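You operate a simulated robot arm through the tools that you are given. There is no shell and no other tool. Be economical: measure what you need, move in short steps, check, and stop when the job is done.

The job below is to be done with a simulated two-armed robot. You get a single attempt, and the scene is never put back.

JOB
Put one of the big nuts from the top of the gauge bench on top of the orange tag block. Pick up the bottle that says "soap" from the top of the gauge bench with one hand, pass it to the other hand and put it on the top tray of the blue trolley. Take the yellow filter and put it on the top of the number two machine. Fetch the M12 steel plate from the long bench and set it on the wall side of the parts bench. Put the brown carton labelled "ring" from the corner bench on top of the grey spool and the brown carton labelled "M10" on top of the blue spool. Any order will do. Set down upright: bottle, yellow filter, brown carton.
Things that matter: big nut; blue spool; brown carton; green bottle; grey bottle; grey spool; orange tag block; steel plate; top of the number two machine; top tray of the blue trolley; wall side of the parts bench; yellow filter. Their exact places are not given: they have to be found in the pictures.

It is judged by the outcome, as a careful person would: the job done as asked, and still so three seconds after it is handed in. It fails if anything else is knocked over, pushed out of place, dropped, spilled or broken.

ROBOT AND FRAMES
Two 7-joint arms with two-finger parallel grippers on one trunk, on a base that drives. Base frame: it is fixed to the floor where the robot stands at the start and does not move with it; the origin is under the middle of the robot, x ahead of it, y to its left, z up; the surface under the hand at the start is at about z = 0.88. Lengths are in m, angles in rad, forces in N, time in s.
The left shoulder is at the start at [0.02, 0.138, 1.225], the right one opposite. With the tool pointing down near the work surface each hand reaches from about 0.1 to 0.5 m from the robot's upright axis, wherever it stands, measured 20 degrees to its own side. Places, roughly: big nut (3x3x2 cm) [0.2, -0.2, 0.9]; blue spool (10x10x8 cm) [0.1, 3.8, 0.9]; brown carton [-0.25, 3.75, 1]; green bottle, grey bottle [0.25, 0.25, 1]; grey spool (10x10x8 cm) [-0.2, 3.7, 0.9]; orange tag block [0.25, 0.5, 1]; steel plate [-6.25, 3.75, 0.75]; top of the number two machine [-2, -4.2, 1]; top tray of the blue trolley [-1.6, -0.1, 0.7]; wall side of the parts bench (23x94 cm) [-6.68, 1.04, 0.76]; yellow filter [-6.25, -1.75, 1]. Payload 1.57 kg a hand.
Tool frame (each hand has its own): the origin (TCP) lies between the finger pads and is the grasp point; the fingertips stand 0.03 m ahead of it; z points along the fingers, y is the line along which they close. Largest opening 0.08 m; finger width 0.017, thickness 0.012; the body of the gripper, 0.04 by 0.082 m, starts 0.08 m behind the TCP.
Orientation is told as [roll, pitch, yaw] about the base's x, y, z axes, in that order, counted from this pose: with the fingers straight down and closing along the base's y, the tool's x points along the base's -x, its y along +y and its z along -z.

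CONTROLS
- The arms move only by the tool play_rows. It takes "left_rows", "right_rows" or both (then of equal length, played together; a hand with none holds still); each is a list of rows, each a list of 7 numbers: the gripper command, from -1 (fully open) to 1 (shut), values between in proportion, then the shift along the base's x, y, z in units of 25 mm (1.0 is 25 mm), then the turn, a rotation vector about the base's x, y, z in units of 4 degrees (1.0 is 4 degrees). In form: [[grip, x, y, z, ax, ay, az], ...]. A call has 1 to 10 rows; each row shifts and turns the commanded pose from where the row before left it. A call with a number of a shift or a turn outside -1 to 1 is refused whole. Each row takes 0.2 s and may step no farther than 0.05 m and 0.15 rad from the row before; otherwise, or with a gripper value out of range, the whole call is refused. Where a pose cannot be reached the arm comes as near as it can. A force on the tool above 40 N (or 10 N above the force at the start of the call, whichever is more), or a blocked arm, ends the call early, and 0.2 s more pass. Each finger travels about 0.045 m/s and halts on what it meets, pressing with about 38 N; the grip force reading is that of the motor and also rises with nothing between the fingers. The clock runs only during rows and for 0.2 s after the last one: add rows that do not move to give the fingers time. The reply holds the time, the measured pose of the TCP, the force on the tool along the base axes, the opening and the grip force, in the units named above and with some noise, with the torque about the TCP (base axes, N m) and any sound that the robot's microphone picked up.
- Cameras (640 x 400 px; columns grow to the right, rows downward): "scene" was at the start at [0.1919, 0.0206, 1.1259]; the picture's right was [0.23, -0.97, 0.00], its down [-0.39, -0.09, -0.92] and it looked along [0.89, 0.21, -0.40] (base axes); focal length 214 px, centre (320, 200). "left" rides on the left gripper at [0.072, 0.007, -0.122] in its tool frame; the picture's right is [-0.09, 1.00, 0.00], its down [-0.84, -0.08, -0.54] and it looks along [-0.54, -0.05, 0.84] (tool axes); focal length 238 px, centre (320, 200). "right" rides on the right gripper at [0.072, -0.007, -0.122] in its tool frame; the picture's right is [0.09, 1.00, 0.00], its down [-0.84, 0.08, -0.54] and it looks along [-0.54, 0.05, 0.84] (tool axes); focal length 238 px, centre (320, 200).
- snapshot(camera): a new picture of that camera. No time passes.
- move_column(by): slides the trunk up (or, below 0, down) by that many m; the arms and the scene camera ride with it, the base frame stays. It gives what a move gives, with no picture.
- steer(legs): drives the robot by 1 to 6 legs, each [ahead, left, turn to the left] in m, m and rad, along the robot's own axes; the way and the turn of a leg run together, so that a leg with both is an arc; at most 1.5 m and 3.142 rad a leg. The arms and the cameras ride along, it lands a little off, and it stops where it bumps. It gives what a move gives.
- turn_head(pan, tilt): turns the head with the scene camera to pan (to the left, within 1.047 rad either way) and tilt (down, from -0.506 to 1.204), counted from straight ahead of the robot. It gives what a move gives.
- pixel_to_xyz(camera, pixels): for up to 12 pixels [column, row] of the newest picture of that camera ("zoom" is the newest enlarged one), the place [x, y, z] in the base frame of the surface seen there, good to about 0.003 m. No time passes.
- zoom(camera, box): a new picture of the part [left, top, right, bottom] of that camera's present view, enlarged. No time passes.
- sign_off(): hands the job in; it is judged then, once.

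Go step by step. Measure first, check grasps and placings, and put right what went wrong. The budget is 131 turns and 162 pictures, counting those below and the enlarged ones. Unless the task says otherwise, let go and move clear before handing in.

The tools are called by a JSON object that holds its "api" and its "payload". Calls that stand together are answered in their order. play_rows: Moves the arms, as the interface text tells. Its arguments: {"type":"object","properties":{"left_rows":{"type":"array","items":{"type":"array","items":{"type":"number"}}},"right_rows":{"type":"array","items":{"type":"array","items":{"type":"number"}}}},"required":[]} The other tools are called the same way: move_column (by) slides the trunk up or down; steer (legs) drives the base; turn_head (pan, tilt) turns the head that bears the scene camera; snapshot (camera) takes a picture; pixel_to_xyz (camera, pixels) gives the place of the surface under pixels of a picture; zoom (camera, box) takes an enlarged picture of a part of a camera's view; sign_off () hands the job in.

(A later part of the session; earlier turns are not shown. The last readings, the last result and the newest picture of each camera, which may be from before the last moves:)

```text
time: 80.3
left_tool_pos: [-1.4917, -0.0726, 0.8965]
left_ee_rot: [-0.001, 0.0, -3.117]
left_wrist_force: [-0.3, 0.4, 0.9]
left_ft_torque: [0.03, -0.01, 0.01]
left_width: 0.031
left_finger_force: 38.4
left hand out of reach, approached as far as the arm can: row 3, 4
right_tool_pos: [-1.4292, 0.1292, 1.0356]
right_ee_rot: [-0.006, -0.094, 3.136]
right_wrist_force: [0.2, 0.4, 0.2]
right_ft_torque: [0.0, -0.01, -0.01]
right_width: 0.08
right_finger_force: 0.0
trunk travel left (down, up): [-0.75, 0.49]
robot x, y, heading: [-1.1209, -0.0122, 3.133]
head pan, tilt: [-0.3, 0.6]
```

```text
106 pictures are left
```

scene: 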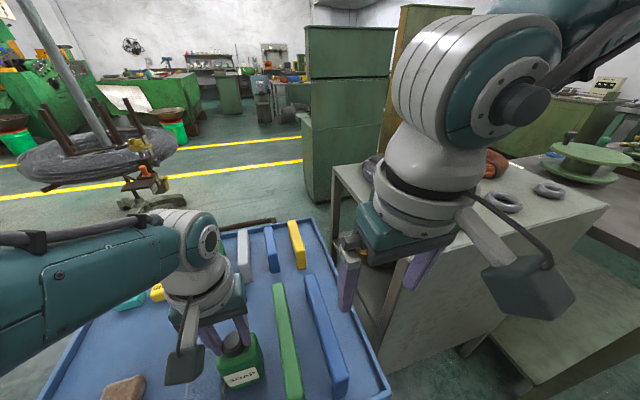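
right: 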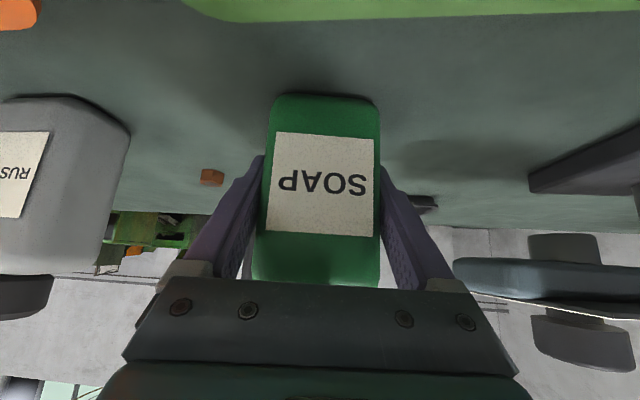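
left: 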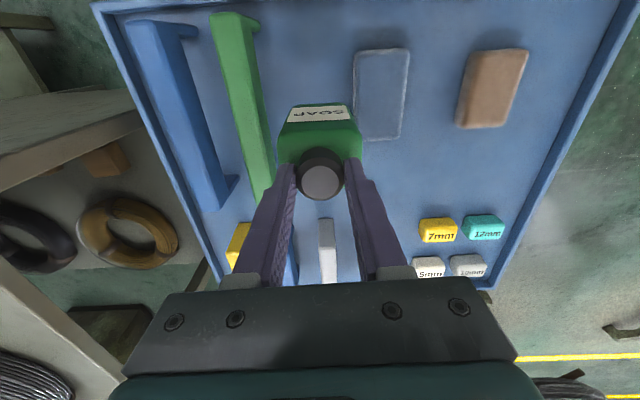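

The arm is at full stretch 8 mm above contact; I'll finish with the column.

{"api": "move_column", "payload": {"by": -0.008}}

{"api": "zoom", "payload": {"camera": "scene", "box": [190, 310, 310, 400]}}

```text
time: 80.9
left_tool_pos: [-1.4923, -0.0729, 0.8888]
left_ee_rot: [-0.001, -0.003, -3.116]
left_wrist_force: [-0.7, -0.1, -0.4]
left_ft_torque: [0.01, 0.01, 0.03]
left_width: 0.0309
left_finger_force: 38.3
right_tool_pos: [-1.4286, 0.1286, 1.026]
right_ee_rot: [-0.007, -0.093, 3.136]
right_wrist_force: [-0.2, -0.1, 0.3]
right_ft_torque: [0.0, -0.03, -0.03]
right_width: 0.0799
right_finger_force: 0.2
trunk travel left (down, up): [-0.742, 0.498]
robot x, y, heading: [-1.1186, -0.0079, 3.138]
head pan, tilt: [-0.3, 0.6]
```

```text
4.44 times, centred on (250, 355) of scene
```

zoom: 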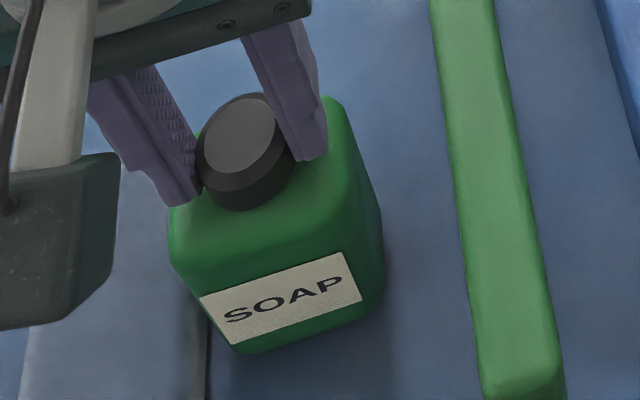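

{"api": "move_column", "payload": {"by": -0.003}}

{"api": "pixel_to_xyz", "payload": {"camera": "zoom", "pixels": [[240, 349], [300, 335], [370, 310], [245, 358], [380, 325]]}}

```text
time: 81.4
left_tool_pos: [-1.4928, -0.0727, 0.8858]
left_ee_rot: [0.0, 0.001, -3.117]
left_wrist_force: [2.2, -0.6, 6.3]
left_ft_torque: [0.0, -0.21, -0.02]
left_width: 0.0309
left_finger_force: 37.7
right_tool_pos: [-1.4273, 0.128, 1.0233]
right_ee_rot: [-0.006, -0.095, 3.135]
right_wrist_force: [-0.1, -1.0, 0.4]
right_ft_torque: [-0.02, -0.01, -0.02]
right_width: 0.0801
right_finger_force: 0.0
trunk travel left (down, up): [-0.739, 0.501]
robot x, y, heading: [-1.1215, -0.0132, 3.137]
head pan, tilt: [-0.3, 0.6]
```

```text
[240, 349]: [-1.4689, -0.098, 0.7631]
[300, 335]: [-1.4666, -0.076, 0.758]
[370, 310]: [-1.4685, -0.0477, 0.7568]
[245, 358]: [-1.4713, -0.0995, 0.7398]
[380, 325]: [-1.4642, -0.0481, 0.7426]
```

Contact (6.3 N up). Release the cap and rise with the column.

{"api": "play_rows", "payload": {"left_rows": [[0, 0, 0, 0, 0, 0, 0], [-0.4, 0, 0, 0, 0, 0, 0], [-0.6, 0, 0, 0, 0, 0, 0], [-0.6, 0, 0, 0, 0, 0, 0]]}}

{"api": "move_column", "payload": {"by": 0.12}}

{"api": "snapshot", "payload": {"camera": "scene"}}

{"api": "snapshot", "payload": {"camera": "left"}}

```text
time: 82.4
left_tool_pos: [-1.492, -0.0731, 0.8863]
left_ee_rot: [0.002, -0.003, -3.118]
left_wrist_force: [1.2, 0.2, 0.5]
left_ft_torque: [0.0, -0.01, 0.03]
left_width: 0.0643
left_finger_force: 0.1
right_tool_pos: [-1.4288, 0.1295, 1.0242]
right_ee_rot: [-0.009, -0.095, 3.137]
right_wrist_force: [-0.7, 0.3, 0.8]
right_ft_torque: [-0.01, 0.02, 0.01]
right_width: 0.0797
right_finger_force: 0.0
trunk travel left (down, up): [-0.739, 0.501]
robot x, y, heading: [-1.1241, -0.0135, 3.141]
head pan, tilt: [-0.3, 0.6]
```

```text
time: 83.9
left_tool_pos: [-1.4924, -0.0721, 1.0054]
left_ee_rot: [0.001, -0.002, -3.116]
left_wrist_force: [0.7, 0.4, 0.7]
left_ft_torque: [0.0, 0.01, 0.01]
left_width: 0.0638
left_finger_force: 0.1
right_tool_pos: [-1.4284, 0.1292, 1.143]
right_ee_rot: [-0.01, -0.093, 3.136]
right_wrist_force: [0.3, -0.9, 0.6]
right_ft_torque: [0.01, 0.0, 0.01]
right_width: 0.08
right_finger_force: 0.1
trunk travel left (down, up): [-0.859, 0.381]
robot x, y, heading: [-1.1204, -0.0121, 3.138]
head pan, tilt: [-0.3, 0.6]
```

```text
104 pictures are left
```

scene: 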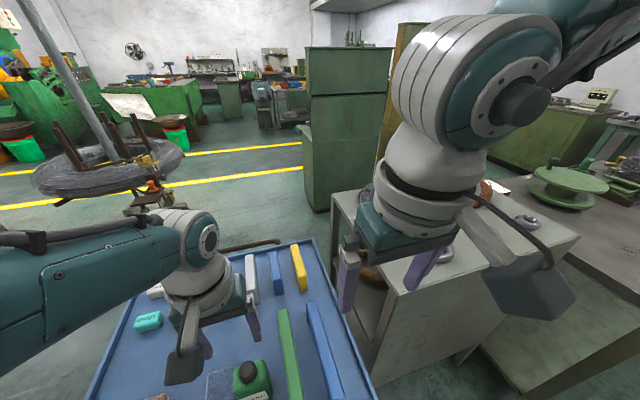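

```text
103 pictures are left
```

left: 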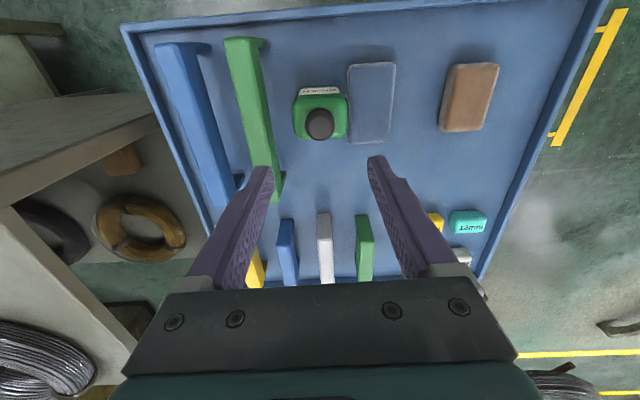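

The soap bottle stands upright on the tray. Next the cartons: back off, raise the left hand, turn to face +y and look.

{"api": "steer", "payload": {"legs": [[-0.35, 0, 0], [0, 0, -1.57]]}}

{"api": "play_rows", "payload": {"left_rows": [[-0.6, 0.5, -0.9, 0.6, 0, 0, 0], [-0.6, 0.5, -0.9, 0.6, 0, 0, 0], [-0.6, 0, -0.9, 0.6, 0, 0, 0], [-0.6, 0, -0.5, 0.6, 0, 0, 0]]}}

{"api": "turn_head", "payload": {"pan": 0, "tilt": 0.1}}

{"api": "snapshot", "payload": {"camera": "scene"}}

```text
time: 90.0
left_tool_pos: [-0.8356, 0.3554, 1.0055]
left_ee_rot: [0.001, -0.001, 1.618]
left_wrist_force: [-0.3, 0.1, 0.5]
left_ft_torque: [-0.02, -0.03, -0.02]
left_width: 0.0639
left_finger_force: 0.0
right_tool_pos: [-0.6341, 0.2958, 1.1445]
right_ee_rot: [-0.008, -0.096, 1.587]
right_wrist_force: [-0.4, 0.7, -0.3]
right_ft_torque: [-0.02, -0.01, 0.03]
right_width: 0.0802
right_finger_force: 0.0
trunk travel left (down, up): [-0.859, 0.381]
robot x, y, heading: [-0.7637, -0.0116, 1.592]
head pan, tilt: [-0.3, 0.6]
```

```text
time: 91.0
left_tool_pos: [-0.7908, 0.34, 1.0162]
left_ee_rot: [0.003, -0.001, 1.628]
left_wrist_force: [-0.3, 0.1, -0.6]
left_ft_torque: [-0.03, 0.01, -0.02]
left_width: 0.0639
left_finger_force: 0.0
left hand out of reach, approached as far as the arm can: row 1, 2, 3, 4
right_tool_pos: [-0.6334, 0.2963, 1.1427]
right_ee_rot: [-0.01, -0.094, 1.59]
right_wrist_force: [-0.2, -0.5, -0.9]
right_ft_torque: [-0.01, 0.01, 0.0]
right_width: 0.0801
right_finger_force: 0.1
trunk travel left (down, up): [-0.859, 0.381]
robot x, y, heading: [-0.7694, -0.0145, 1.591]
head pan, tilt: [-0.3, 0.6]
```

```text
time: 91.9
left_tool_pos: [-0.79, 0.3422, 1.0159]
left_ee_rot: [0.005, -0.006, 1.627]
left_wrist_force: [0.2, 0.0, -0.9]
left_ft_torque: [0.0, 0.03, -0.01]
left_width: 0.064
left_finger_force: 0.0
right_tool_pos: [-0.6324, 0.2958, 1.1429]
right_ee_rot: [-0.008, -0.096, 1.588]
right_wrist_force: [0.5, -0.6, -1.1]
right_ft_torque: [0.04, -0.03, -0.03]
right_width: 0.08
right_finger_force: 0.0
trunk travel left (down, up): [-0.859, 0.381]
robot x, y, heading: [-0.7691, -0.017, 1.587]
head pan, tilt: [0.0, 0.099]
```

```text
102 pictures are left
```

scene: 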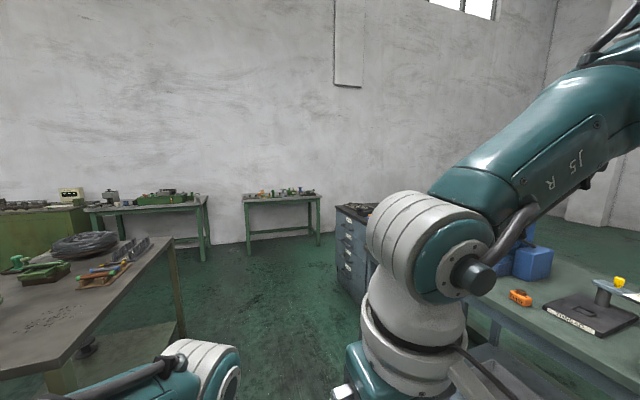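

{"api": "zoom", "payload": {"camera": "scene", "box": [80, 160, 400, 260]}}

{"api": "pixel_to_xyz", "payload": {"camera": "scene", "pixels": [[280, 197], [247, 203], [318, 198], [340, 225], [150, 205], [345, 275], [175, 320], [370, 210], [250, 254], [320, 246]]}}

```text
2.00 times, centred on (240, 210) of scene
```

zoom: 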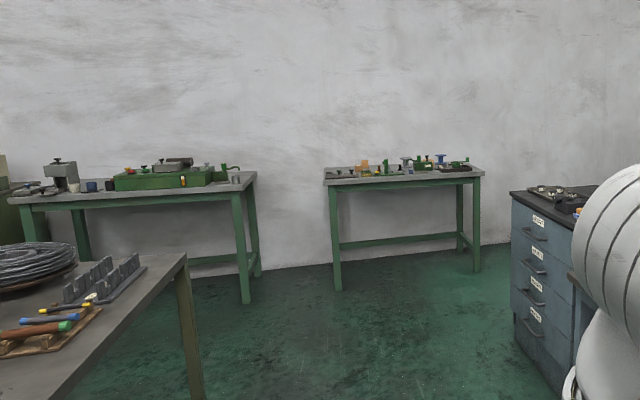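

```text
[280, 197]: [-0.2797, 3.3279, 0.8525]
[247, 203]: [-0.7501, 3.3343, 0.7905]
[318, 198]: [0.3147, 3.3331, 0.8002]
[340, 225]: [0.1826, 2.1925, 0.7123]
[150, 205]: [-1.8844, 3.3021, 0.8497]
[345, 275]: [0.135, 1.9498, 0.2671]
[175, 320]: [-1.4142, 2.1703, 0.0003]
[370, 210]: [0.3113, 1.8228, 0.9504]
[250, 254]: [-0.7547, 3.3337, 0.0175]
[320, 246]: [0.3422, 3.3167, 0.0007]
```

Corner bench: front edge y≈3.33, x −0.76…0.33. The way ahead is clear; drive up to y≈2.8, x≈−0.25 and look.

{"api": "steer", "payload": {"legs": [[1.4, -0.25, 0], [1.4, -0.25, -0.016]]}}

{"api": "turn_head", "payload": {"pan": 0, "tilt": 0.4}}

{"api": "snapshot", "payload": {"camera": "scene"}}

```text
time: 105.5
left_tool_pos: [-0.3197, 3.1064, 1.0131]
left_ee_rot: [0.006, -0.002, 1.607]
left_wrist_force: [-0.6, -0.2, 0.9]
left_ft_torque: [0.01, 0.02, -0.01]
left_width: 0.0639
left_finger_force: 0.1
right_tool_pos: [-0.1611, 3.0603, 1.1432]
right_ee_rot: [-0.009, -0.095, 1.567]
right_wrist_force: [-0.2, -0.1, -0.9]
right_ft_torque: [-0.02, -0.01, 0.02]
right_width: 0.08
right_finger_force: 0.1
trunk travel left (down, up): [-0.859, 0.381]
robot x, y, heading: [-0.3002, 2.7498, 1.571]
head pan, tilt: [0.0, 0.099]
```

```text
time: 106.3
left_tool_pos: [-0.3268, 3.107, 1.014]
left_ee_rot: [0.013, 0.001, 1.614]
left_wrist_force: [0.1, -0.2, 0.5]
left_ft_torque: [0.0, 0.02, -0.01]
left_width: 0.0642
left_finger_force: 0.1
right_tool_pos: [-0.1608, 3.0589, 1.1442]
right_ee_rot: [-0.008, -0.094, 1.567]
right_wrist_force: [-0.9, -0.7, 0.2]
right_ft_torque: [0.02, -0.03, 0.01]
right_width: 0.0801
right_finger_force: 0.0
trunk travel left (down, up): [-0.859, 0.381]
robot x, y, heading: [-0.3034, 2.7507, 1.578]
head pan, tilt: [0.0, 0.4]
```

```text
100 pictures are left
```

scene: 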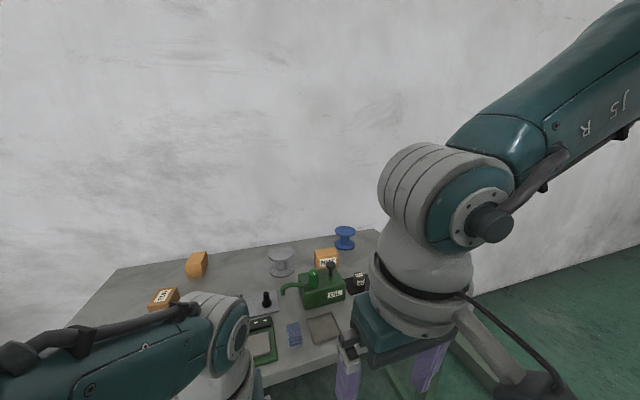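

{"api": "zoom", "payload": {"camera": "scene", "box": [100, 210, 400, 400]}}

{"api": "pixel_to_xyz", "payload": {"camera": "scene", "pixels": [[196, 265], [164, 295], [281, 255], [326, 252], [344, 231], [344, 243], [330, 260], [282, 265], [267, 300], [220, 290], [240, 290]]}}

```text
2.11 times, centred on (250, 305) of scene
```

zoom: 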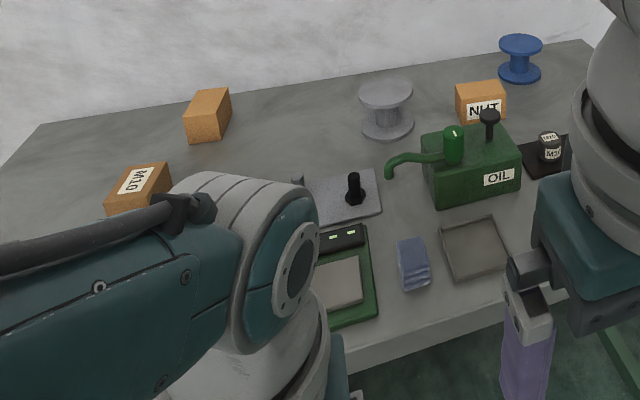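

```text
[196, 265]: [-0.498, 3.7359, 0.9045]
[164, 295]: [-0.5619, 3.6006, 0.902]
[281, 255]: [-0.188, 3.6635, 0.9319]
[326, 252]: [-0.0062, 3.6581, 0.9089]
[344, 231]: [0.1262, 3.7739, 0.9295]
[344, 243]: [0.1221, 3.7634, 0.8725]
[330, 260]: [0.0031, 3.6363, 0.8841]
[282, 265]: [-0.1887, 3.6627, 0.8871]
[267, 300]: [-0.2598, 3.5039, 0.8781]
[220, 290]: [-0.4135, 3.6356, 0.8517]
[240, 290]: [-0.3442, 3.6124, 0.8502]
```

Cartons: "M10" at (-0.56,3.60), an unread one at (-0.50,3.74), "NUT" at (0.0,3.65); grey spool (-0.19,3.66), blue spool (0.125,3.77). I'll raise the column, move closer and look at the unread carton.

{"api": "move_column", "payload": {"by": 0.1}}

{"api": "steer", "payload": {"legs": [[0.3, 0.2, 0]]}}

{"api": "turn_head", "payload": {"pan": 0.0, "tilt": 0.75}}

{"api": "snapshot", "payload": {"camera": "scene"}}

{"api": "snapshot", "payload": {"camera": "left"}}

```text
time: 107.6
left_tool_pos: [-0.3252, 3.1079, 1.1126]
left_ee_rot: [0.014, -0.002, 1.615]
left_wrist_force: [0.0, -0.7, -0.3]
left_ft_torque: [0.04, -0.03, 0.01]
left_width: 0.0638
left_finger_force: 0.1
right_tool_pos: [-0.1625, 3.0595, 1.2428]
right_ee_rot: [-0.009, -0.094, 1.566]
right_wrist_force: [-0.1, -0.6, -0.7]
right_ft_torque: [0.0, 0.03, 0.02]
right_width: 0.08
right_finger_force: 0.1
trunk travel left (down, up): [-0.959, 0.281]
robot x, y, heading: [-0.3013, 2.754, 1.573]
head pan, tilt: [0.0, 0.4]
```

```text
time: 109.9
left_tool_pos: [-0.5265, 3.4055, 1.1129]
left_ee_rot: [0.014, -0.003, 1.611]
left_wrist_force: [0.0, 0.5, -0.6]
left_ft_torque: [0.02, -0.01, -0.01]
left_width: 0.064
left_finger_force: 0.0
right_tool_pos: [-0.3617, 3.3554, 1.2433]
right_ee_rot: [-0.009, -0.094, 1.561]
right_wrist_force: [-0.3, -0.1, 0.1]
right_ft_torque: [-0.01, -0.01, -0.02]
right_width: 0.08
right_finger_force: 0.2
trunk travel left (down, up): [-0.959, 0.281]
robot x, y, heading: [-0.503, 3.0491, 1.565]
head pan, tilt: [0.0, 0.4]
```

```text
time: 110.7
left_tool_pos: [-0.5309, 3.4052, 1.1129]
left_ee_rot: [0.02, -0.001, 1.617]
left_wrist_force: [-0.6, -0.1, 0.1]
left_ft_torque: [0.01, 0.0, 0.0]
left_width: 0.0639
left_finger_force: 0.0
right_tool_pos: [-0.3616, 3.3561, 1.2444]
right_ee_rot: [-0.009, -0.094, 1.561]
right_wrist_force: [0.1, 0.3, 0.5]
right_ft_torque: [0.04, -0.01, 0.03]
right_width: 0.0804
right_finger_force: 0.1
trunk travel left (down, up): [-0.959, 0.281]
robot x, y, heading: [-0.5069, 3.0511, 1.57]
head pan, tilt: [0.0, 0.75]
```

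```text
98 pictures are left
```

scene: 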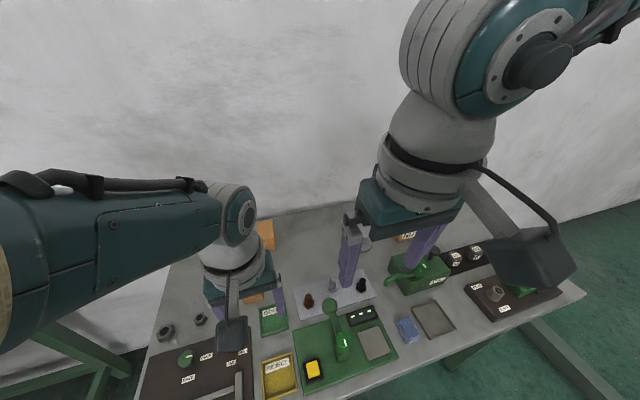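

```text
97 pictures are left
```

left: 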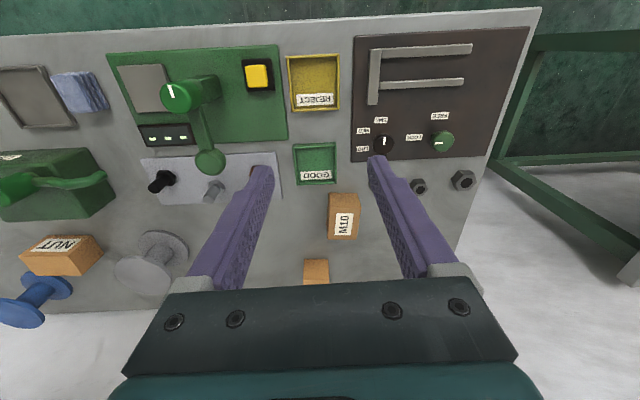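

{"api": "pixel_to_xyz", "payload": {"camera": "left", "pixels": [[343, 200], [332, 195], [356, 197], [330, 234], [355, 236], [306, 262], [326, 262], [316, 275], [155, 258], [38, 290], [60, 245]]}}

{"api": "zoom", "payload": {"camera": "left", "box": [290, 180, 390, 290]}}

{"api": "play_rows", "payload": {"left_rows": [[-1, 0, 0.8, 0, 0, 0, 0], [-1, 0, 0.8, 0, 0, 0, 0], [-1, 0, 0.8, 0, 0, 0, 0], [-1, 0, 0.8, 0, 0, 0, 0]]}}

{"api": "snapshot", "payload": {"camera": "left"}}

```text
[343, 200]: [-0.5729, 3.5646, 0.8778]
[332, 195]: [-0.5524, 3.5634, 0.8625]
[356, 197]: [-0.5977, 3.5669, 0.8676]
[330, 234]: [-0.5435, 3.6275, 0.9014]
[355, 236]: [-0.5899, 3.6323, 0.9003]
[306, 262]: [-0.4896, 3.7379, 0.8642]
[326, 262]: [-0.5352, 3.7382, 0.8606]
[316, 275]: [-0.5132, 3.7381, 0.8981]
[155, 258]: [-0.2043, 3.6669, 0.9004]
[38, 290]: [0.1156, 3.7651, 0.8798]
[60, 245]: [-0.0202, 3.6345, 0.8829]
```

```text
3.64 times, centred on (340, 235) of left
```

zoom: 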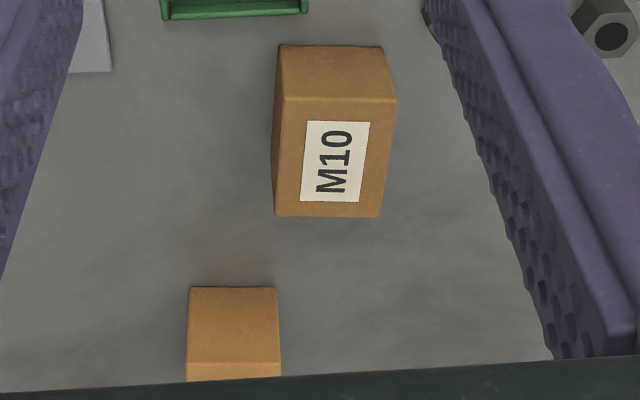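

```text
time: 111.7
left_tool_pos: [-0.549, 3.4339, 1.1359]
left_ee_rot: [0.014, -0.001, 1.606]
left_wrist_force: [0.4, -1.0, -0.1]
left_ft_torque: [0.02, 0.04, 0.01]
left_width: 0.08
left_finger_force: 0.0
left hand out of reach, approached as far as the arm can: row 1, 2, 3, 4
right_tool_pos: [-0.3622, 3.3563, 1.244]
right_ee_rot: [-0.01, -0.096, 1.562]
right_wrist_force: [-1.0, 0.4, -0.5]
right_ft_torque: [-0.04, 0.0, 0.0]
right_width: 0.0802
right_finger_force: 0.2
trunk travel left (down, up): [-0.959, 0.281]
robot x, y, heading: [-0.5077, 3.0485, 1.566]
head pan, tilt: [0.0, 0.75]
```

```text
95 pictures are left
```

left: 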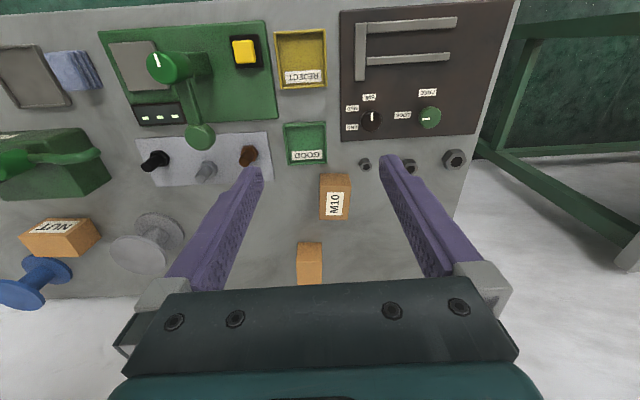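

The column is too high for good reach. I'll lower it in steps while raising the left hand correspondingly.

{"api": "move_column", "payload": {"by": -0.12}}

{"api": "play_rows", "payload": {"left_rows": [[-1, 0, 0.3, 0.9, 0, 0, 0], [-1, 0, 0.3, 0.9, 0, 0, 0], [-1, 0, 0.3, 0.9, 0, 0, 0], [-1, 0, 0.3, 0.9, 0, 0, 0], [-1, 0, 0.3, 0.9, 0, 0, 0], [-1, 0, 0, 0, 0, 0, 0]], "right_rows": [[-1, 1, 0, 0, 0, 0, 0], [-1, 1, 0, 0, 0, 0, 0], [-1, 1, 0, 0, 0, 0, 0], [-1, 1, 0, 0, 0, 0, 0], [-1, 0.5, 0, 0, 0, 0, 0], [-1, 0, 0, 0, 0, 0, 0]]}}

{"api": "move_column", "payload": {"by": -0.13}}

{"api": "snapshot", "payload": {"camera": "scene"}}

{"api": "snapshot", "payload": {"camera": "left"}}

```text
time: 113.2
left_tool_pos: [-0.5495, 3.4357, 1.0161]
left_ee_rot: [0.013, -0.004, 1.612]
left_wrist_force: [0.9, 0.2, -0.1]
left_ft_torque: [0.02, -0.02, 0.02]
left_width: 0.0801
left_finger_force: 0.1
right_tool_pos: [-0.3617, 3.3561, 1.1234]
right_ee_rot: [-0.008, -0.095, 1.561]
right_wrist_force: [-0.1, -0.1, 0.2]
right_ft_torque: [0.02, 0.01, -0.03]
right_width: 0.0799
right_finger_force: 0.2
trunk travel left (down, up): [-0.839, 0.401]
robot x, y, heading: [-0.5034, 3.0514, 1.564]
head pan, tilt: [0.0, 0.75]
```

```text
time: 114.6
left_tool_pos: [-0.546, 3.4828, 1.1229]
left_ee_rot: [0.015, -0.001, 1.61]
left_wrist_force: [-0.7, -0.1, 0.1]
left_ft_torque: [-0.02, -0.01, -0.04]
left_width: 0.08
left_finger_force: 0.1
left hand out of reach, approached as far as the arm can: row 1, 2, 4
right_tool_pos: [-0.2493, 3.3554, 1.1226]
right_ee_rot: [-0.011, -0.094, 1.561]
right_wrist_force: [-0.2, 0.4, -0.5]
right_ft_torque: [0.0, 0.01, -0.02]
right_width: 0.08
right_finger_force: 0.0
trunk travel left (down, up): [-0.839, 0.401]
robot x, y, heading: [-0.5044, 3.0467, 1.565]
head pan, tilt: [0.0, 0.75]
```

```text
time: 116.2
left_tool_pos: [-0.5468, 3.4821, 0.9931]
left_ee_rot: [0.014, 0.0, 1.612]
left_wrist_force: [0.6, -0.1, 0.2]
left_ft_torque: [0.03, -0.01, 0.03]
left_width: 0.0803
left_finger_force: 0.1
right_tool_pos: [-0.2496, 3.3564, 0.9939]
right_ee_rot: [-0.008, -0.094, 1.562]
right_wrist_force: [0.2, 0.0, 0.5]
right_ft_torque: [-0.01, -0.01, -0.03]
right_width: 0.08
right_finger_force: 0.1
trunk travel left (down, up): [-0.709, 0.531]
robot x, y, heading: [-0.5036, 3.0457, 1.565]
head pan, tilt: [0.0, 0.75]
```

```text
94 pictures are left
```

scene: 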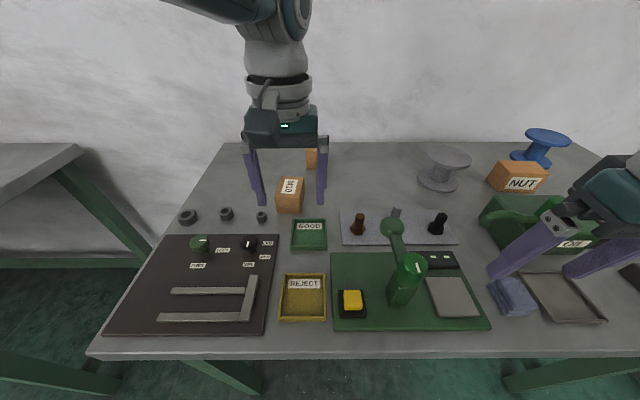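

```text
93 pictures are left
```

left: 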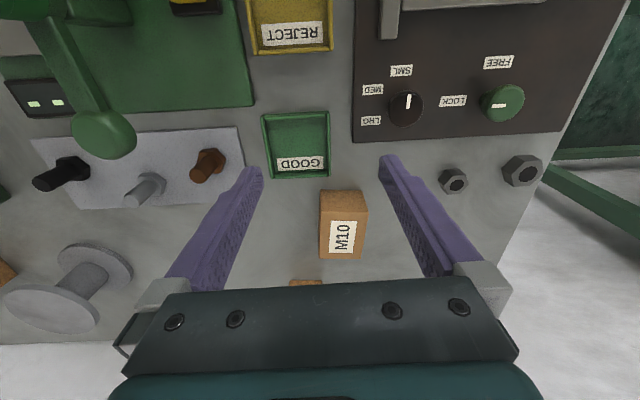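

Good view. M10 carton centre ≈ (-0.568,3.60). I'll raise 4 cm and drive 0.12 ahead so the left hand is above it, and look for the ring label.

{"api": "move_column", "payload": {"by": 0.04}}

{"api": "steer", "payload": {"legs": [[0.12, 0.02, 0]]}}

{"api": "snapshot", "payload": {"camera": "left"}}

{"api": "snapshot", "payload": {"camera": "scene"}}

```text
time: 117.0
left_tool_pos: [-0.5465, 3.4818, 1.0342]
left_ee_rot: [0.013, 0.002, 1.613]
left_wrist_force: [0.2, 0.6, 0.2]
left_ft_torque: [-0.01, -0.01, 0.0]
left_width: 0.08
left_finger_force: 0.1
right_tool_pos: [-0.249, 3.3562, 1.0331]
right_ee_rot: [-0.009, -0.093, 1.562]
right_wrist_force: [-0.1, -0.7, -0.8]
right_ft_torque: [-0.03, -0.02, -0.01]
right_width: 0.0798
right_finger_force: 0.0
trunk travel left (down, up): [-0.749, 0.491]
robot x, y, heading: [-0.5061, 3.049, 1.561]
head pan, tilt: [0.0, 0.75]
```

```text
time: 118.3
left_tool_pos: [-0.5667, 3.6028, 1.0329]
left_ee_rot: [0.013, 0.0, 1.61]
left_wrist_force: [0.4, 0.6, -0.3]
left_ft_torque: [0.03, 0.0, 0.0]
left_width: 0.08
left_finger_force: 0.0
right_tool_pos: [-0.2692, 3.4773, 1.0331]
right_ee_rot: [-0.008, -0.094, 1.563]
right_wrist_force: [0.3, 0.6, -0.1]
right_ft_torque: [-0.02, 0.02, 0.0]
right_width: 0.08
right_finger_force: 0.1
trunk travel left (down, up): [-0.749, 0.491]
robot x, y, heading: [-0.5261, 3.1734, 1.564]
head pan, tilt: [0.0, 0.75]
```

```text
92 pictures are left
```

left: 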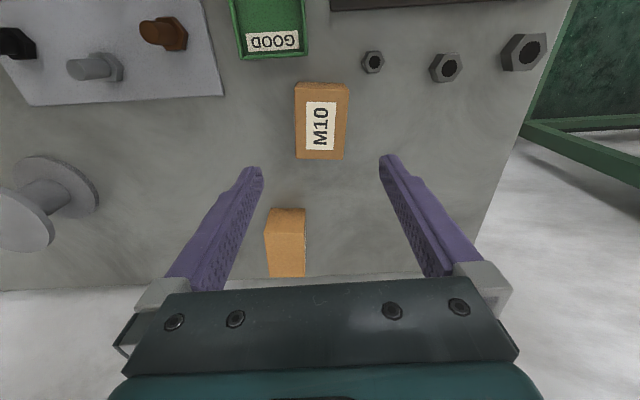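

```text
91 pictures are left
```

scene: 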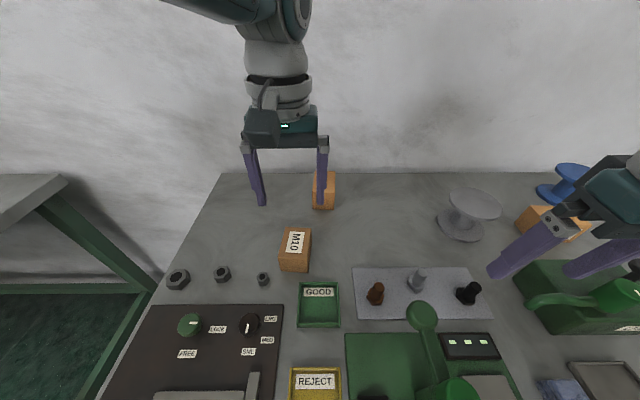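

M10 is right below the left hand. Measure it and the second carton.

{"api": "pixel_to_xyz", "payload": {"camera": "left", "pixels": [[298, 92], [347, 92], [299, 155], [342, 157], [320, 120], [272, 240], [304, 240], [288, 272], [288, 240], [272, 270]]}}

{"api": "pixel_to_xyz", "payload": {"camera": "scene", "pixels": [[475, 200], [455, 200], [495, 205], [475, 192], [475, 215], [462, 230], [325, 185], [325, 205], [570, 170], [540, 218]]}}

```text
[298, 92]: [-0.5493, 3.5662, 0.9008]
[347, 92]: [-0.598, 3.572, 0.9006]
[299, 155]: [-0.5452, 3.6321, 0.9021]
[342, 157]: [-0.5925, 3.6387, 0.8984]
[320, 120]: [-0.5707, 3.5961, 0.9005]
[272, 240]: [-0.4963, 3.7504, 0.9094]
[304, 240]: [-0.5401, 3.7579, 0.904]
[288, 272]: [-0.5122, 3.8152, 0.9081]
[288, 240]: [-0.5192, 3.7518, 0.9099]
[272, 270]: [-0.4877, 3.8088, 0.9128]
```

```text
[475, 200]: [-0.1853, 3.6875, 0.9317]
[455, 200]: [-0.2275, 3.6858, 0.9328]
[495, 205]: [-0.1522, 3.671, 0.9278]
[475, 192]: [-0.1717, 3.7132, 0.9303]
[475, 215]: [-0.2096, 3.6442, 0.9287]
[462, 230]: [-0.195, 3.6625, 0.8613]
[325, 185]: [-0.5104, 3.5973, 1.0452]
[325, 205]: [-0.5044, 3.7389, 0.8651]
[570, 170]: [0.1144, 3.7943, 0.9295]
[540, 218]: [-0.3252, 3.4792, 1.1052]
```

M10 centre (-0.571,3.602), top 0.901, yawed about −0.09. Align, lower to z≈0.89 and grip.

{"api": "play_rows", "payload": {"left_rows": [[-1, -0.1, 0, -0.9, -0.1, 0, -0.9], [-1, -0.1, 0, -0.9, -0.1, 0, -0.9], [-1, 0, 0, -0.95, 0, 0, 0], [-1, 0, 0, -0.95, 0, 0, 0], [-1, 0, 0, -0.95, 0, 0, 0], [-1, 0, 0, -0.95, 0, 0, 0], [-1, 0, 0, 0, 0, 0, 0]]}}

{"api": "snapshot", "payload": {"camera": "left"}}

```text
time: 119.7
left_tool_pos: [-0.586, 3.5625, 0.9298]
left_ee_rot: [0.007, 0.009, 1.484]
left_wrist_force: [-0.9, -6.6, 18.6]
left_ft_torque: [-0.12, -0.69, -0.19]
left_width: 0.079
left_finger_force: 0.1
left hand out of reach, approached as far as the arm can: row 1, 2, 3, 4, 5, 6
right_tool_pos: [-0.2698, 3.4769, 1.0335]
right_ee_rot: [-0.009, -0.096, 1.564]
right_wrist_force: [0.9, -0.2, -0.4]
right_ft_torque: [0.0, 0.02, -0.02]
right_width: 0.0799
right_finger_force: 0.0
trunk travel left (down, up): [-0.749, 0.491]
robot x, y, heading: [-0.5237, 3.1736, 1.567]
head pan, tilt: [0.0, 0.75]
stopped in row 6 (left hand): the force on the tool passed its limit at 64 N (the readings are from after the stop); the commanded pose is now the measured one
```

```text
90 pictures are left
```

left: 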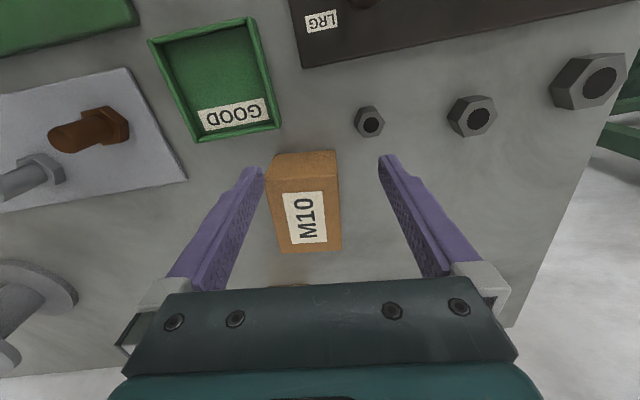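

The finger touched the carton's edge because the arm was out of reach. I'll lift, drive 0.07 closer and re-align.

{"api": "play_rows", "payload": {"left_rows": [[-1, 0, 0, 0.8, 0, 0, 0], [-1, 0, 0, 0.8, 0, 0, 0], [-1, 0, 0, 0, 0, 0, 0]]}}

{"api": "steer", "payload": {"legs": [[0.07, 0, 0]]}}

{"api": "snapshot", "payload": {"camera": "left"}}

```text
time: 120.5
left_tool_pos: [-0.5811, 3.5768, 0.9609]
left_ee_rot: [0.008, 0.012, 1.484]
left_wrist_force: [-0.1, 0.6, 0.3]
left_ft_torque: [0.01, 0.02, 0.02]
left_width: 0.0799
left_finger_force: 0.0
left hand out of reach, approached as far as the arm can: row 1, 2
right_tool_pos: [-0.2692, 3.4762, 1.0328]
right_ee_rot: [-0.01, -0.094, 1.563]
right_wrist_force: [-0.1, -0.6, -0.2]
right_ft_torque: [0.0, 0.01, -0.03]
right_width: 0.0801
right_finger_force: 0.0
trunk travel left (down, up): [-0.749, 0.491]
robot x, y, heading: [-0.5222, 3.1724, 1.562]
head pan, tilt: [0.0, 0.75]
```

```text
time: 121.5
left_tool_pos: [-0.5819, 3.6446, 0.961]
left_ee_rot: [0.008, 0.012, 1.485]
left_wrist_force: [-0.2, -0.3, -0.8]
left_ft_torque: [-0.02, 0.0, -0.02]
left_width: 0.0798
left_finger_force: 0.0
right_tool_pos: [-0.2681, 3.5462, 1.0328]
right_ee_rot: [-0.009, -0.094, 1.563]
right_wrist_force: [-0.4, -0.5, -1.1]
right_ft_torque: [-0.02, 0.02, -0.01]
right_width: 0.08
right_finger_force: 0.0
trunk travel left (down, up): [-0.749, 0.491]
robot x, y, heading: [-0.523, 3.2372, 1.564]
head pan, tilt: [0.0, 0.75]
```

```text
89 pictures are left
```

left: 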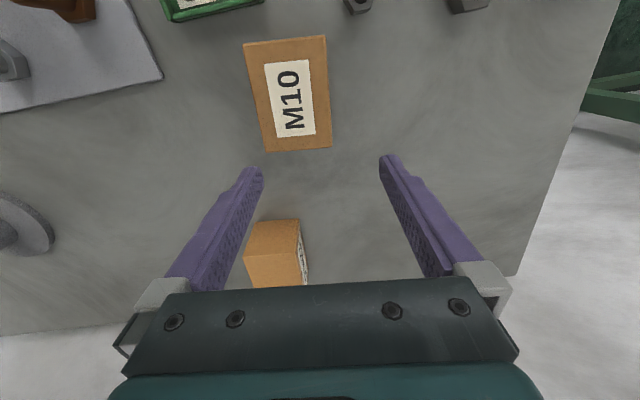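

The second carton has a label on its −x side (302,260). Zoom on it and re-measure M10.

{"api": "zoom", "payload": {"camera": "left", "box": [270, 210, 330, 290]}}

{"api": "pixel_to_xyz", "payload": {"camera": "left", "pixels": [[247, 45], [323, 38], [267, 148], [329, 144], [290, 95]]}}

```text
5.00 times, centred on (300, 250) of left
```

zoom: 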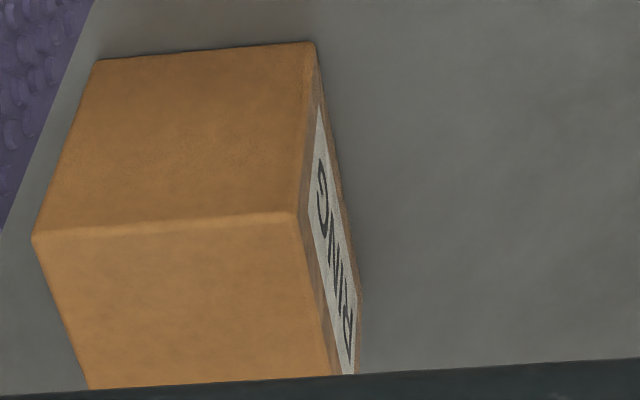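

```text
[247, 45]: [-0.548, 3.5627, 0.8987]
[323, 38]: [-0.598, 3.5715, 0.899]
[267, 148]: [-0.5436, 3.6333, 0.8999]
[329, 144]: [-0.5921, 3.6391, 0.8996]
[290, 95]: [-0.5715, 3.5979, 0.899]
```

"RING" confirmed. Align over M10 (−0.570,3.602) and descend.

{"api": "play_rows", "payload": {"left_rows": [[-1, 0.24, -0.86, 0.2, -0.1, 0, 0], [-1, 0.24, -0.86, 0, 0, 0, 0], [-1, 0, 0, -0.6, 0, 0, 0], [-1, 0, 0, 0, 0, 0, 0]]}}

{"api": "snapshot", "payload": {"camera": "left"}}

```text
time: 122.5
left_tool_pos: [-0.5613, 3.6248, 0.938]
left_ee_rot: [0.006, 0.017, 1.486]
left_wrist_force: [0.2, -0.6, 1.9]
left_ft_torque: [-0.01, -0.01, -0.01]
left_width: 0.08
left_finger_force: 0.1
left hand out of reach, approached as far as the arm can: row 1, 2, 3
right_tool_pos: [-0.2684, 3.5465, 1.0326]
right_ee_rot: [-0.008, -0.094, 1.562]
right_wrist_force: [0.3, -0.1, 0.8]
right_ft_torque: [-0.02, 0.02, -0.01]
right_width: 0.0801
right_finger_force: 0.1
trunk travel left (down, up): [-0.749, 0.491]
robot x, y, heading: [-0.52, 3.2418, 1.567]
head pan, tilt: [0.0, 0.75]
```

```text
87 pictures are left
```

left: 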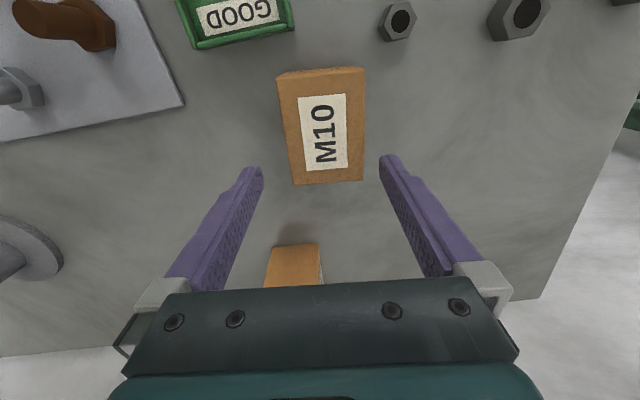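

{"api": "play_rows", "payload": {"left_rows": [[-1, -0.35, -0.45, 0, 0, 0, 0], [-1, 0, -0.45, 0, 0, 0, 0], [-1, 0, 0, 0, 0, 0, 0]]}}

```text
time: 123.3
left_tool_pos: [-0.5705, 3.6028, 0.9379]
left_ee_rot: [0.007, 0.019, 1.486]
left_wrist_force: [0.7, 0.3, 0.7]
left_ft_torque: [0.01, 0.02, 0.03]
left_width: 0.08
left_finger_force: 0.1
right_tool_pos: [-0.2692, 3.5458, 1.0328]
right_ee_rot: [-0.008, -0.091, 1.562]
right_wrist_force: [-0.7, -0.2, -0.7]
right_ft_torque: [0.02, 0.0, 0.0]
right_width: 0.0799
right_finger_force: 0.0
trunk travel left (down, up): [-0.749, 0.491]
robot x, y, heading: [-0.5212, 3.2426, 1.57]
head pan, tilt: [0.0, 0.75]
```

Now exactly over it (-0.5705,3.6028). Descend 0.048 and grip.

{"api": "play_rows", "payload": {"left_rows": [[-1, 0, 0, -0.65, 0, 0, 0], [-1, 0, 0, -0.65, 0, 0, 0], [-1, 0, 0, -0.6, 0, 0, 0], [-1, 0, 0, 0, 0, 0, 0], [0.4, 0, 0, 0, 0, 0, 0], [0.4, 0, 0, 0, 0, 0, 0], [0.4, 0, 0, 0, 0, 0, 0], [0.4, 0, 0, 0, 0, 0, 0]]}}

{"api": "snapshot", "payload": {"camera": "left"}}

```text
time: 125.1
left_tool_pos: [-0.5712, 3.597, 0.8944]
left_ee_rot: [0.007, 0.017, 1.484]
left_wrist_force: [0.6, -0.8, 3.5]
left_ft_torque: [0.14, -0.23, -0.06]
left_width: 0.0548
left_finger_force: 36.5
left hand out of reach, approached as far as the arm can: row 3
right_tool_pos: [-0.2681, 3.5463, 1.0335]
right_ee_rot: [-0.008, -0.095, 1.563]
right_wrist_force: [0.1, -0.5, 0.1]
right_ft_torque: [-0.03, 0.03, 0.02]
right_width: 0.0798
right_finger_force: 0.1
trunk travel left (down, up): [-0.749, 0.491]
robot x, y, heading: [-0.5225, 3.239, 1.563]
head pan, tilt: [0.0, 0.75]
```

```text
86 pictures are left
```

left: 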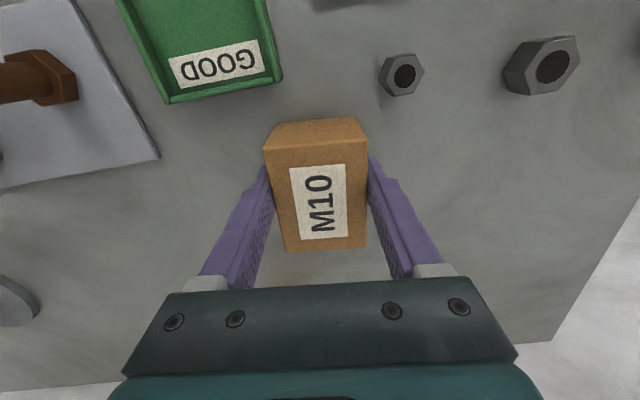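

M10 gripped (54.8 mm, 36 N). Lift well clear.

{"api": "play_rows", "payload": {"left_rows": [[0.5, 0, 0, 0.6, 0, 0, 0], [0.5, 0, 0, 0.9, 0, 0, 0], [0.5, 0, 0, 0.95, 0, 0, 0], [0.5, 0, 0, 0.95, 0, 0, 0], [0.5, 0, 0, 0.95, 0, 0, 0], [0.5, 0, 0, 0.95, 0, 0, 0], [0.5, 0, 0, 0.95, 0, 0, 0], [0.5, 0, 0, 0, 0, 0, 0]]}}

{"api": "turn_head", "payload": {"pan": -0.7, "tilt": 0.6}}

{"api": "snapshot", "payload": {"camera": "scene"}}

{"api": "snapshot", "payload": {"camera": "right"}}

```text
time: 126.9
left_tool_pos: [-0.5477, 3.6558, 1.0183]
left_ee_rot: [0.008, 0.02, 1.485]
left_wrist_force: [-0.6, 0.0, -1.5]
left_ft_torque: [-0.03, 0.01, -0.05]
left_width: 0.0544
left_finger_force: 38.4
left hand out of reach, approached as far as the arm can: row 1, 2, 3, 4, 5, 6, 7
right_tool_pos: [-0.2687, 3.5459, 1.0332]
right_ee_rot: [-0.008, -0.094, 1.566]
right_wrist_force: [0.0, -0.1, 0.1]
right_ft_torque: [0.03, -0.03, 0.01]
right_width: 0.0798
right_finger_force: 0.0
trunk travel left (down, up): [-0.749, 0.491]
robot x, y, heading: [-0.5247, 3.2361, 1.569]
head pan, tilt: [0.0, 0.75]
```

```text
time: 127.9
left_tool_pos: [-0.5483, 3.6562, 1.0178]
left_ee_rot: [0.007, 0.02, 1.485]
left_wrist_force: [-0.4, 0.5, -2.2]
left_ft_torque: [-0.04, -0.01, 0.02]
left_width: 0.0545
left_finger_force: 38.2
right_tool_pos: [-0.2684, 3.5466, 1.032]
right_ee_rot: [-0.009, -0.092, 1.566]
right_wrist_force: [0.1, -1.3, 0.7]
right_ft_torque: [0.0, 0.0, 0.01]
right_width: 0.0799
right_finger_force: 0.1
trunk travel left (down, up): [-0.749, 0.491]
robot x, y, heading: [-0.5218, 3.2393, 1.57]
head pan, tilt: [-0.7, 0.6]
```

```text
85 pictures are left
```

scene: 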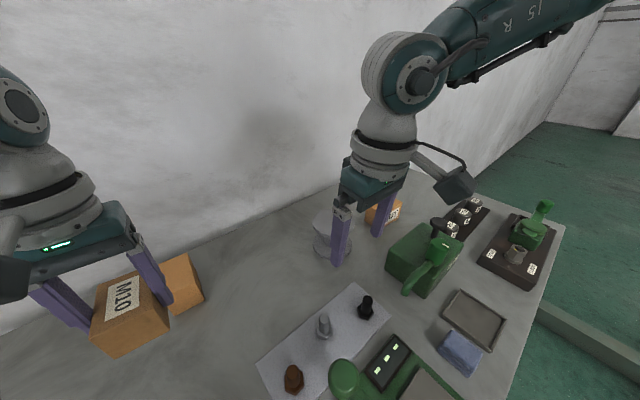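

```text
84 pictures are left
```

right: 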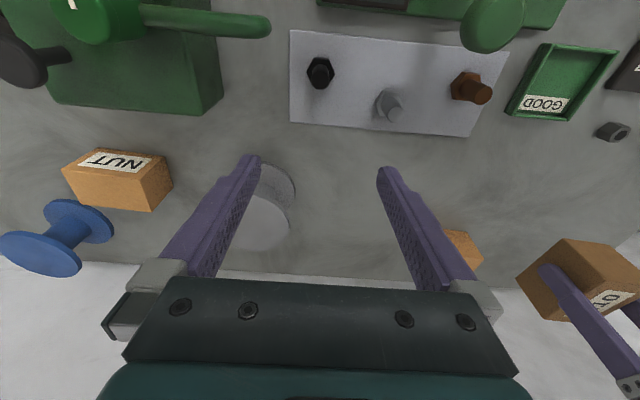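

{"api": "pixel_to_xyz", "payload": {"camera": "scene", "pixels": [[443, 226], [440, 245], [545, 205], [520, 250], [465, 215], [410, 260], [540, 260], [505, 200], [455, 180]]}}

{"api": "pixel_to_xyz", "payload": {"camera": "right", "pixels": [[40, 255], [10, 248], [70, 255], [45, 240], [40, 272], [255, 210], [265, 235], [285, 215], [120, 165], [140, 195]]}}

```text
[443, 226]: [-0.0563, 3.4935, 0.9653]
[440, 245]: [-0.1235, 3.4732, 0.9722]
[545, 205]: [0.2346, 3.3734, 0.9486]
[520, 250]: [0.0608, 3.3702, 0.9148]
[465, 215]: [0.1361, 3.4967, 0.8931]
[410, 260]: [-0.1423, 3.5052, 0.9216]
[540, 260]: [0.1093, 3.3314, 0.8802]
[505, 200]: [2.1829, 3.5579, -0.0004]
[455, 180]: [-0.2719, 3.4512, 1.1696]
```

```text
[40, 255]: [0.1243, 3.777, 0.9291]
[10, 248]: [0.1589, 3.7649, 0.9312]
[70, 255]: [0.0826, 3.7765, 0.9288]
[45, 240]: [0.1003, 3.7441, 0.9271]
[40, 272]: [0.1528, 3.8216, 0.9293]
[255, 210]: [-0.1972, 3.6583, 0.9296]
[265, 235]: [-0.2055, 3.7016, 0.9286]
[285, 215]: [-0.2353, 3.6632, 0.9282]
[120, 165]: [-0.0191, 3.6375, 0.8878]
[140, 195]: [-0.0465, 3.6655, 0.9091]
```

Blue spool top centre ≈ (0.122,3.78), z 0.929; oil pump up to ~0.98. Raise 5 cm for travel, back off 0.28, go right 0.78.

{"api": "move_column", "payload": {"by": 0.05}}

{"api": "steer", "payload": {"legs": [[-0.3, 0, 0], [0, -0.77, 0]]}}

{"api": "turn_head", "payload": {"pan": 0.0, "tilt": 0.7}}

{"api": "snapshot", "payload": {"camera": "scene"}}

```text
time: 128.8
left_tool_pos: [-0.5471, 3.6556, 1.0688]
left_ee_rot: [0.007, 0.021, 1.485]
left_wrist_force: [0.6, -0.1, -1.4]
left_ft_torque: [-0.03, 0.02, 0.05]
left_width: 0.0547
left_finger_force: 38.5
right_tool_pos: [-0.2686, 3.5456, 1.0823]
right_ee_rot: [-0.008, -0.092, 1.563]
right_wrist_force: [0.0, -0.2, 0.4]
right_ft_torque: [0.01, 0.01, 0.02]
right_width: 0.0796
right_finger_force: 0.1
trunk travel left (down, up): [-0.799, 0.441]
robot x, y, heading: [-0.5237, 3.2386, 1.564]
head pan, tilt: [-0.7, 0.6]
```

```text
time: 134.7
left_tool_pos: [0.2179, 3.3526, 1.0675]
left_ee_rot: [0.008, 0.021, 1.488]
left_wrist_force: [0.2, -0.5, -2.5]
left_ft_torque: [-0.01, 0.01, 0.0]
left_width: 0.0546
left_finger_force: 38.1
right_tool_pos: [0.4974, 3.2426, 1.0825]
right_ee_rot: [-0.008, -0.091, 1.566]
right_wrist_force: [-0.6, -0.5, -0.7]
right_ft_torque: [0.0, 0.02, 0.0]
right_width: 0.08
right_finger_force: 0.1
trunk travel left (down, up): [-0.799, 0.441]
robot x, y, heading: [0.2466, 2.9338, 1.559]
head pan, tilt: [-0.7, 0.6]
```

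```text
time: 135.7
left_tool_pos: [0.2179, 3.3521, 1.0674]
left_ee_rot: [0.008, 0.021, 1.487]
left_wrist_force: [0.3, -0.1, -2.4]
left_ft_torque: [0.01, 0.02, -0.02]
left_width: 0.0546
left_finger_force: 37.5
right_tool_pos: [0.4978, 3.2409, 1.0818]
right_ee_rot: [-0.009, -0.091, 1.565]
right_wrist_force: [-0.1, 0.0, 0.9]
right_ft_torque: [-0.01, 0.01, 0.02]
right_width: 0.08
right_finger_force: 0.0
trunk travel left (down, up): [-0.799, 0.441]
robot x, y, heading: [0.2431, 2.9342, 1.57]
head pan, tilt: [0.0, 0.7]
```

```text
83 pictures are left
```

scene: 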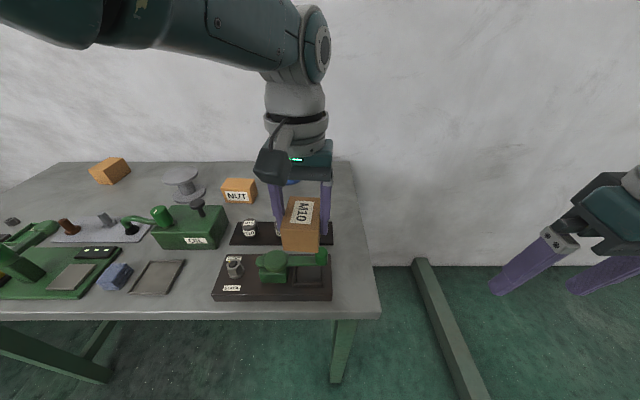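

Move the left hand 0.096 toward −x, then drive 0.31 ahead to the bench edge.

{"api": "play_rows", "payload": {"left_rows": [[0.5, -0.8, 0, 0, 0, 0, 0.5], [0.5, -0.8, 0, 0, 0, 0, 0.5], [0.5, -0.8, 0, 0, 0, 0, 0.5], [0.5, -0.8, 0, 0, 0, 0, 0], [0.5, -0.6, 0, 0, 0, 0, 0], [0.5, 0, 0, 0, 0, 0, 0]]}}

{"api": "steer", "payload": {"legs": [[0.31, 0, 0]]}}

{"api": "snapshot", "payload": {"camera": "scene"}}

{"api": "snapshot", "payload": {"camera": "left"}}

```text
time: 137.1
left_tool_pos: [0.1296, 3.3767, 1.0592]
left_ee_rot: [0.009, 0.022, 1.591]
left_wrist_force: [-0.5, -0.4, -2.3]
left_ft_torque: [-0.01, 0.0, 0.01]
left_width: 0.0546
left_finger_force: 37.9
left hand out of reach, approached as far as the arm can: row 1, 2, 3, 4
right_tool_pos: [0.4988, 3.2423, 1.0833]
right_ee_rot: [-0.009, -0.092, 1.566]
right_wrist_force: [0.1, 1.0, -0.2]
right_ft_torque: [0.03, 0.04, 0.01]
right_width: 0.0799
right_finger_force: 0.1
trunk travel left (down, up): [-0.799, 0.441]
robot x, y, heading: [0.2475, 2.9332, 1.564]
head pan, tilt: [0.0, 0.7]
```

```text
time: 139.2
left_tool_pos: [0.1297, 3.6882, 1.0577]
left_ee_rot: [0.01, 0.022, 1.593]
left_wrist_force: [-0.4, -1.1, -0.8]
left_ft_torque: [-0.03, 0.0, 0.01]
left_width: 0.0545
left_finger_force: 38.0
right_tool_pos: [0.499, 3.5535, 1.084]
right_ee_rot: [-0.009, -0.093, 1.565]
right_wrist_force: [-0.7, -0.2, -0.1]
right_ft_torque: [0.01, -0.05, -0.03]
right_width: 0.0799
right_finger_force: 0.0
trunk travel left (down, up): [-0.799, 0.441]
robot x, y, heading: [0.244, 3.2442, 1.568]
head pan, tilt: [0.0, 0.7]
```

```text
82 pictures are left
```

scene: 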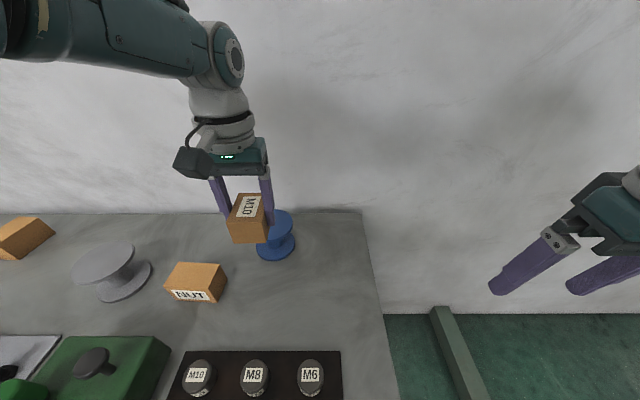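

```text
81 pictures are left
```

left: 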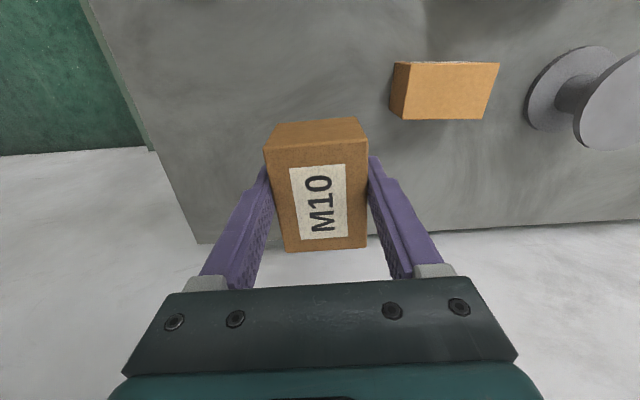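

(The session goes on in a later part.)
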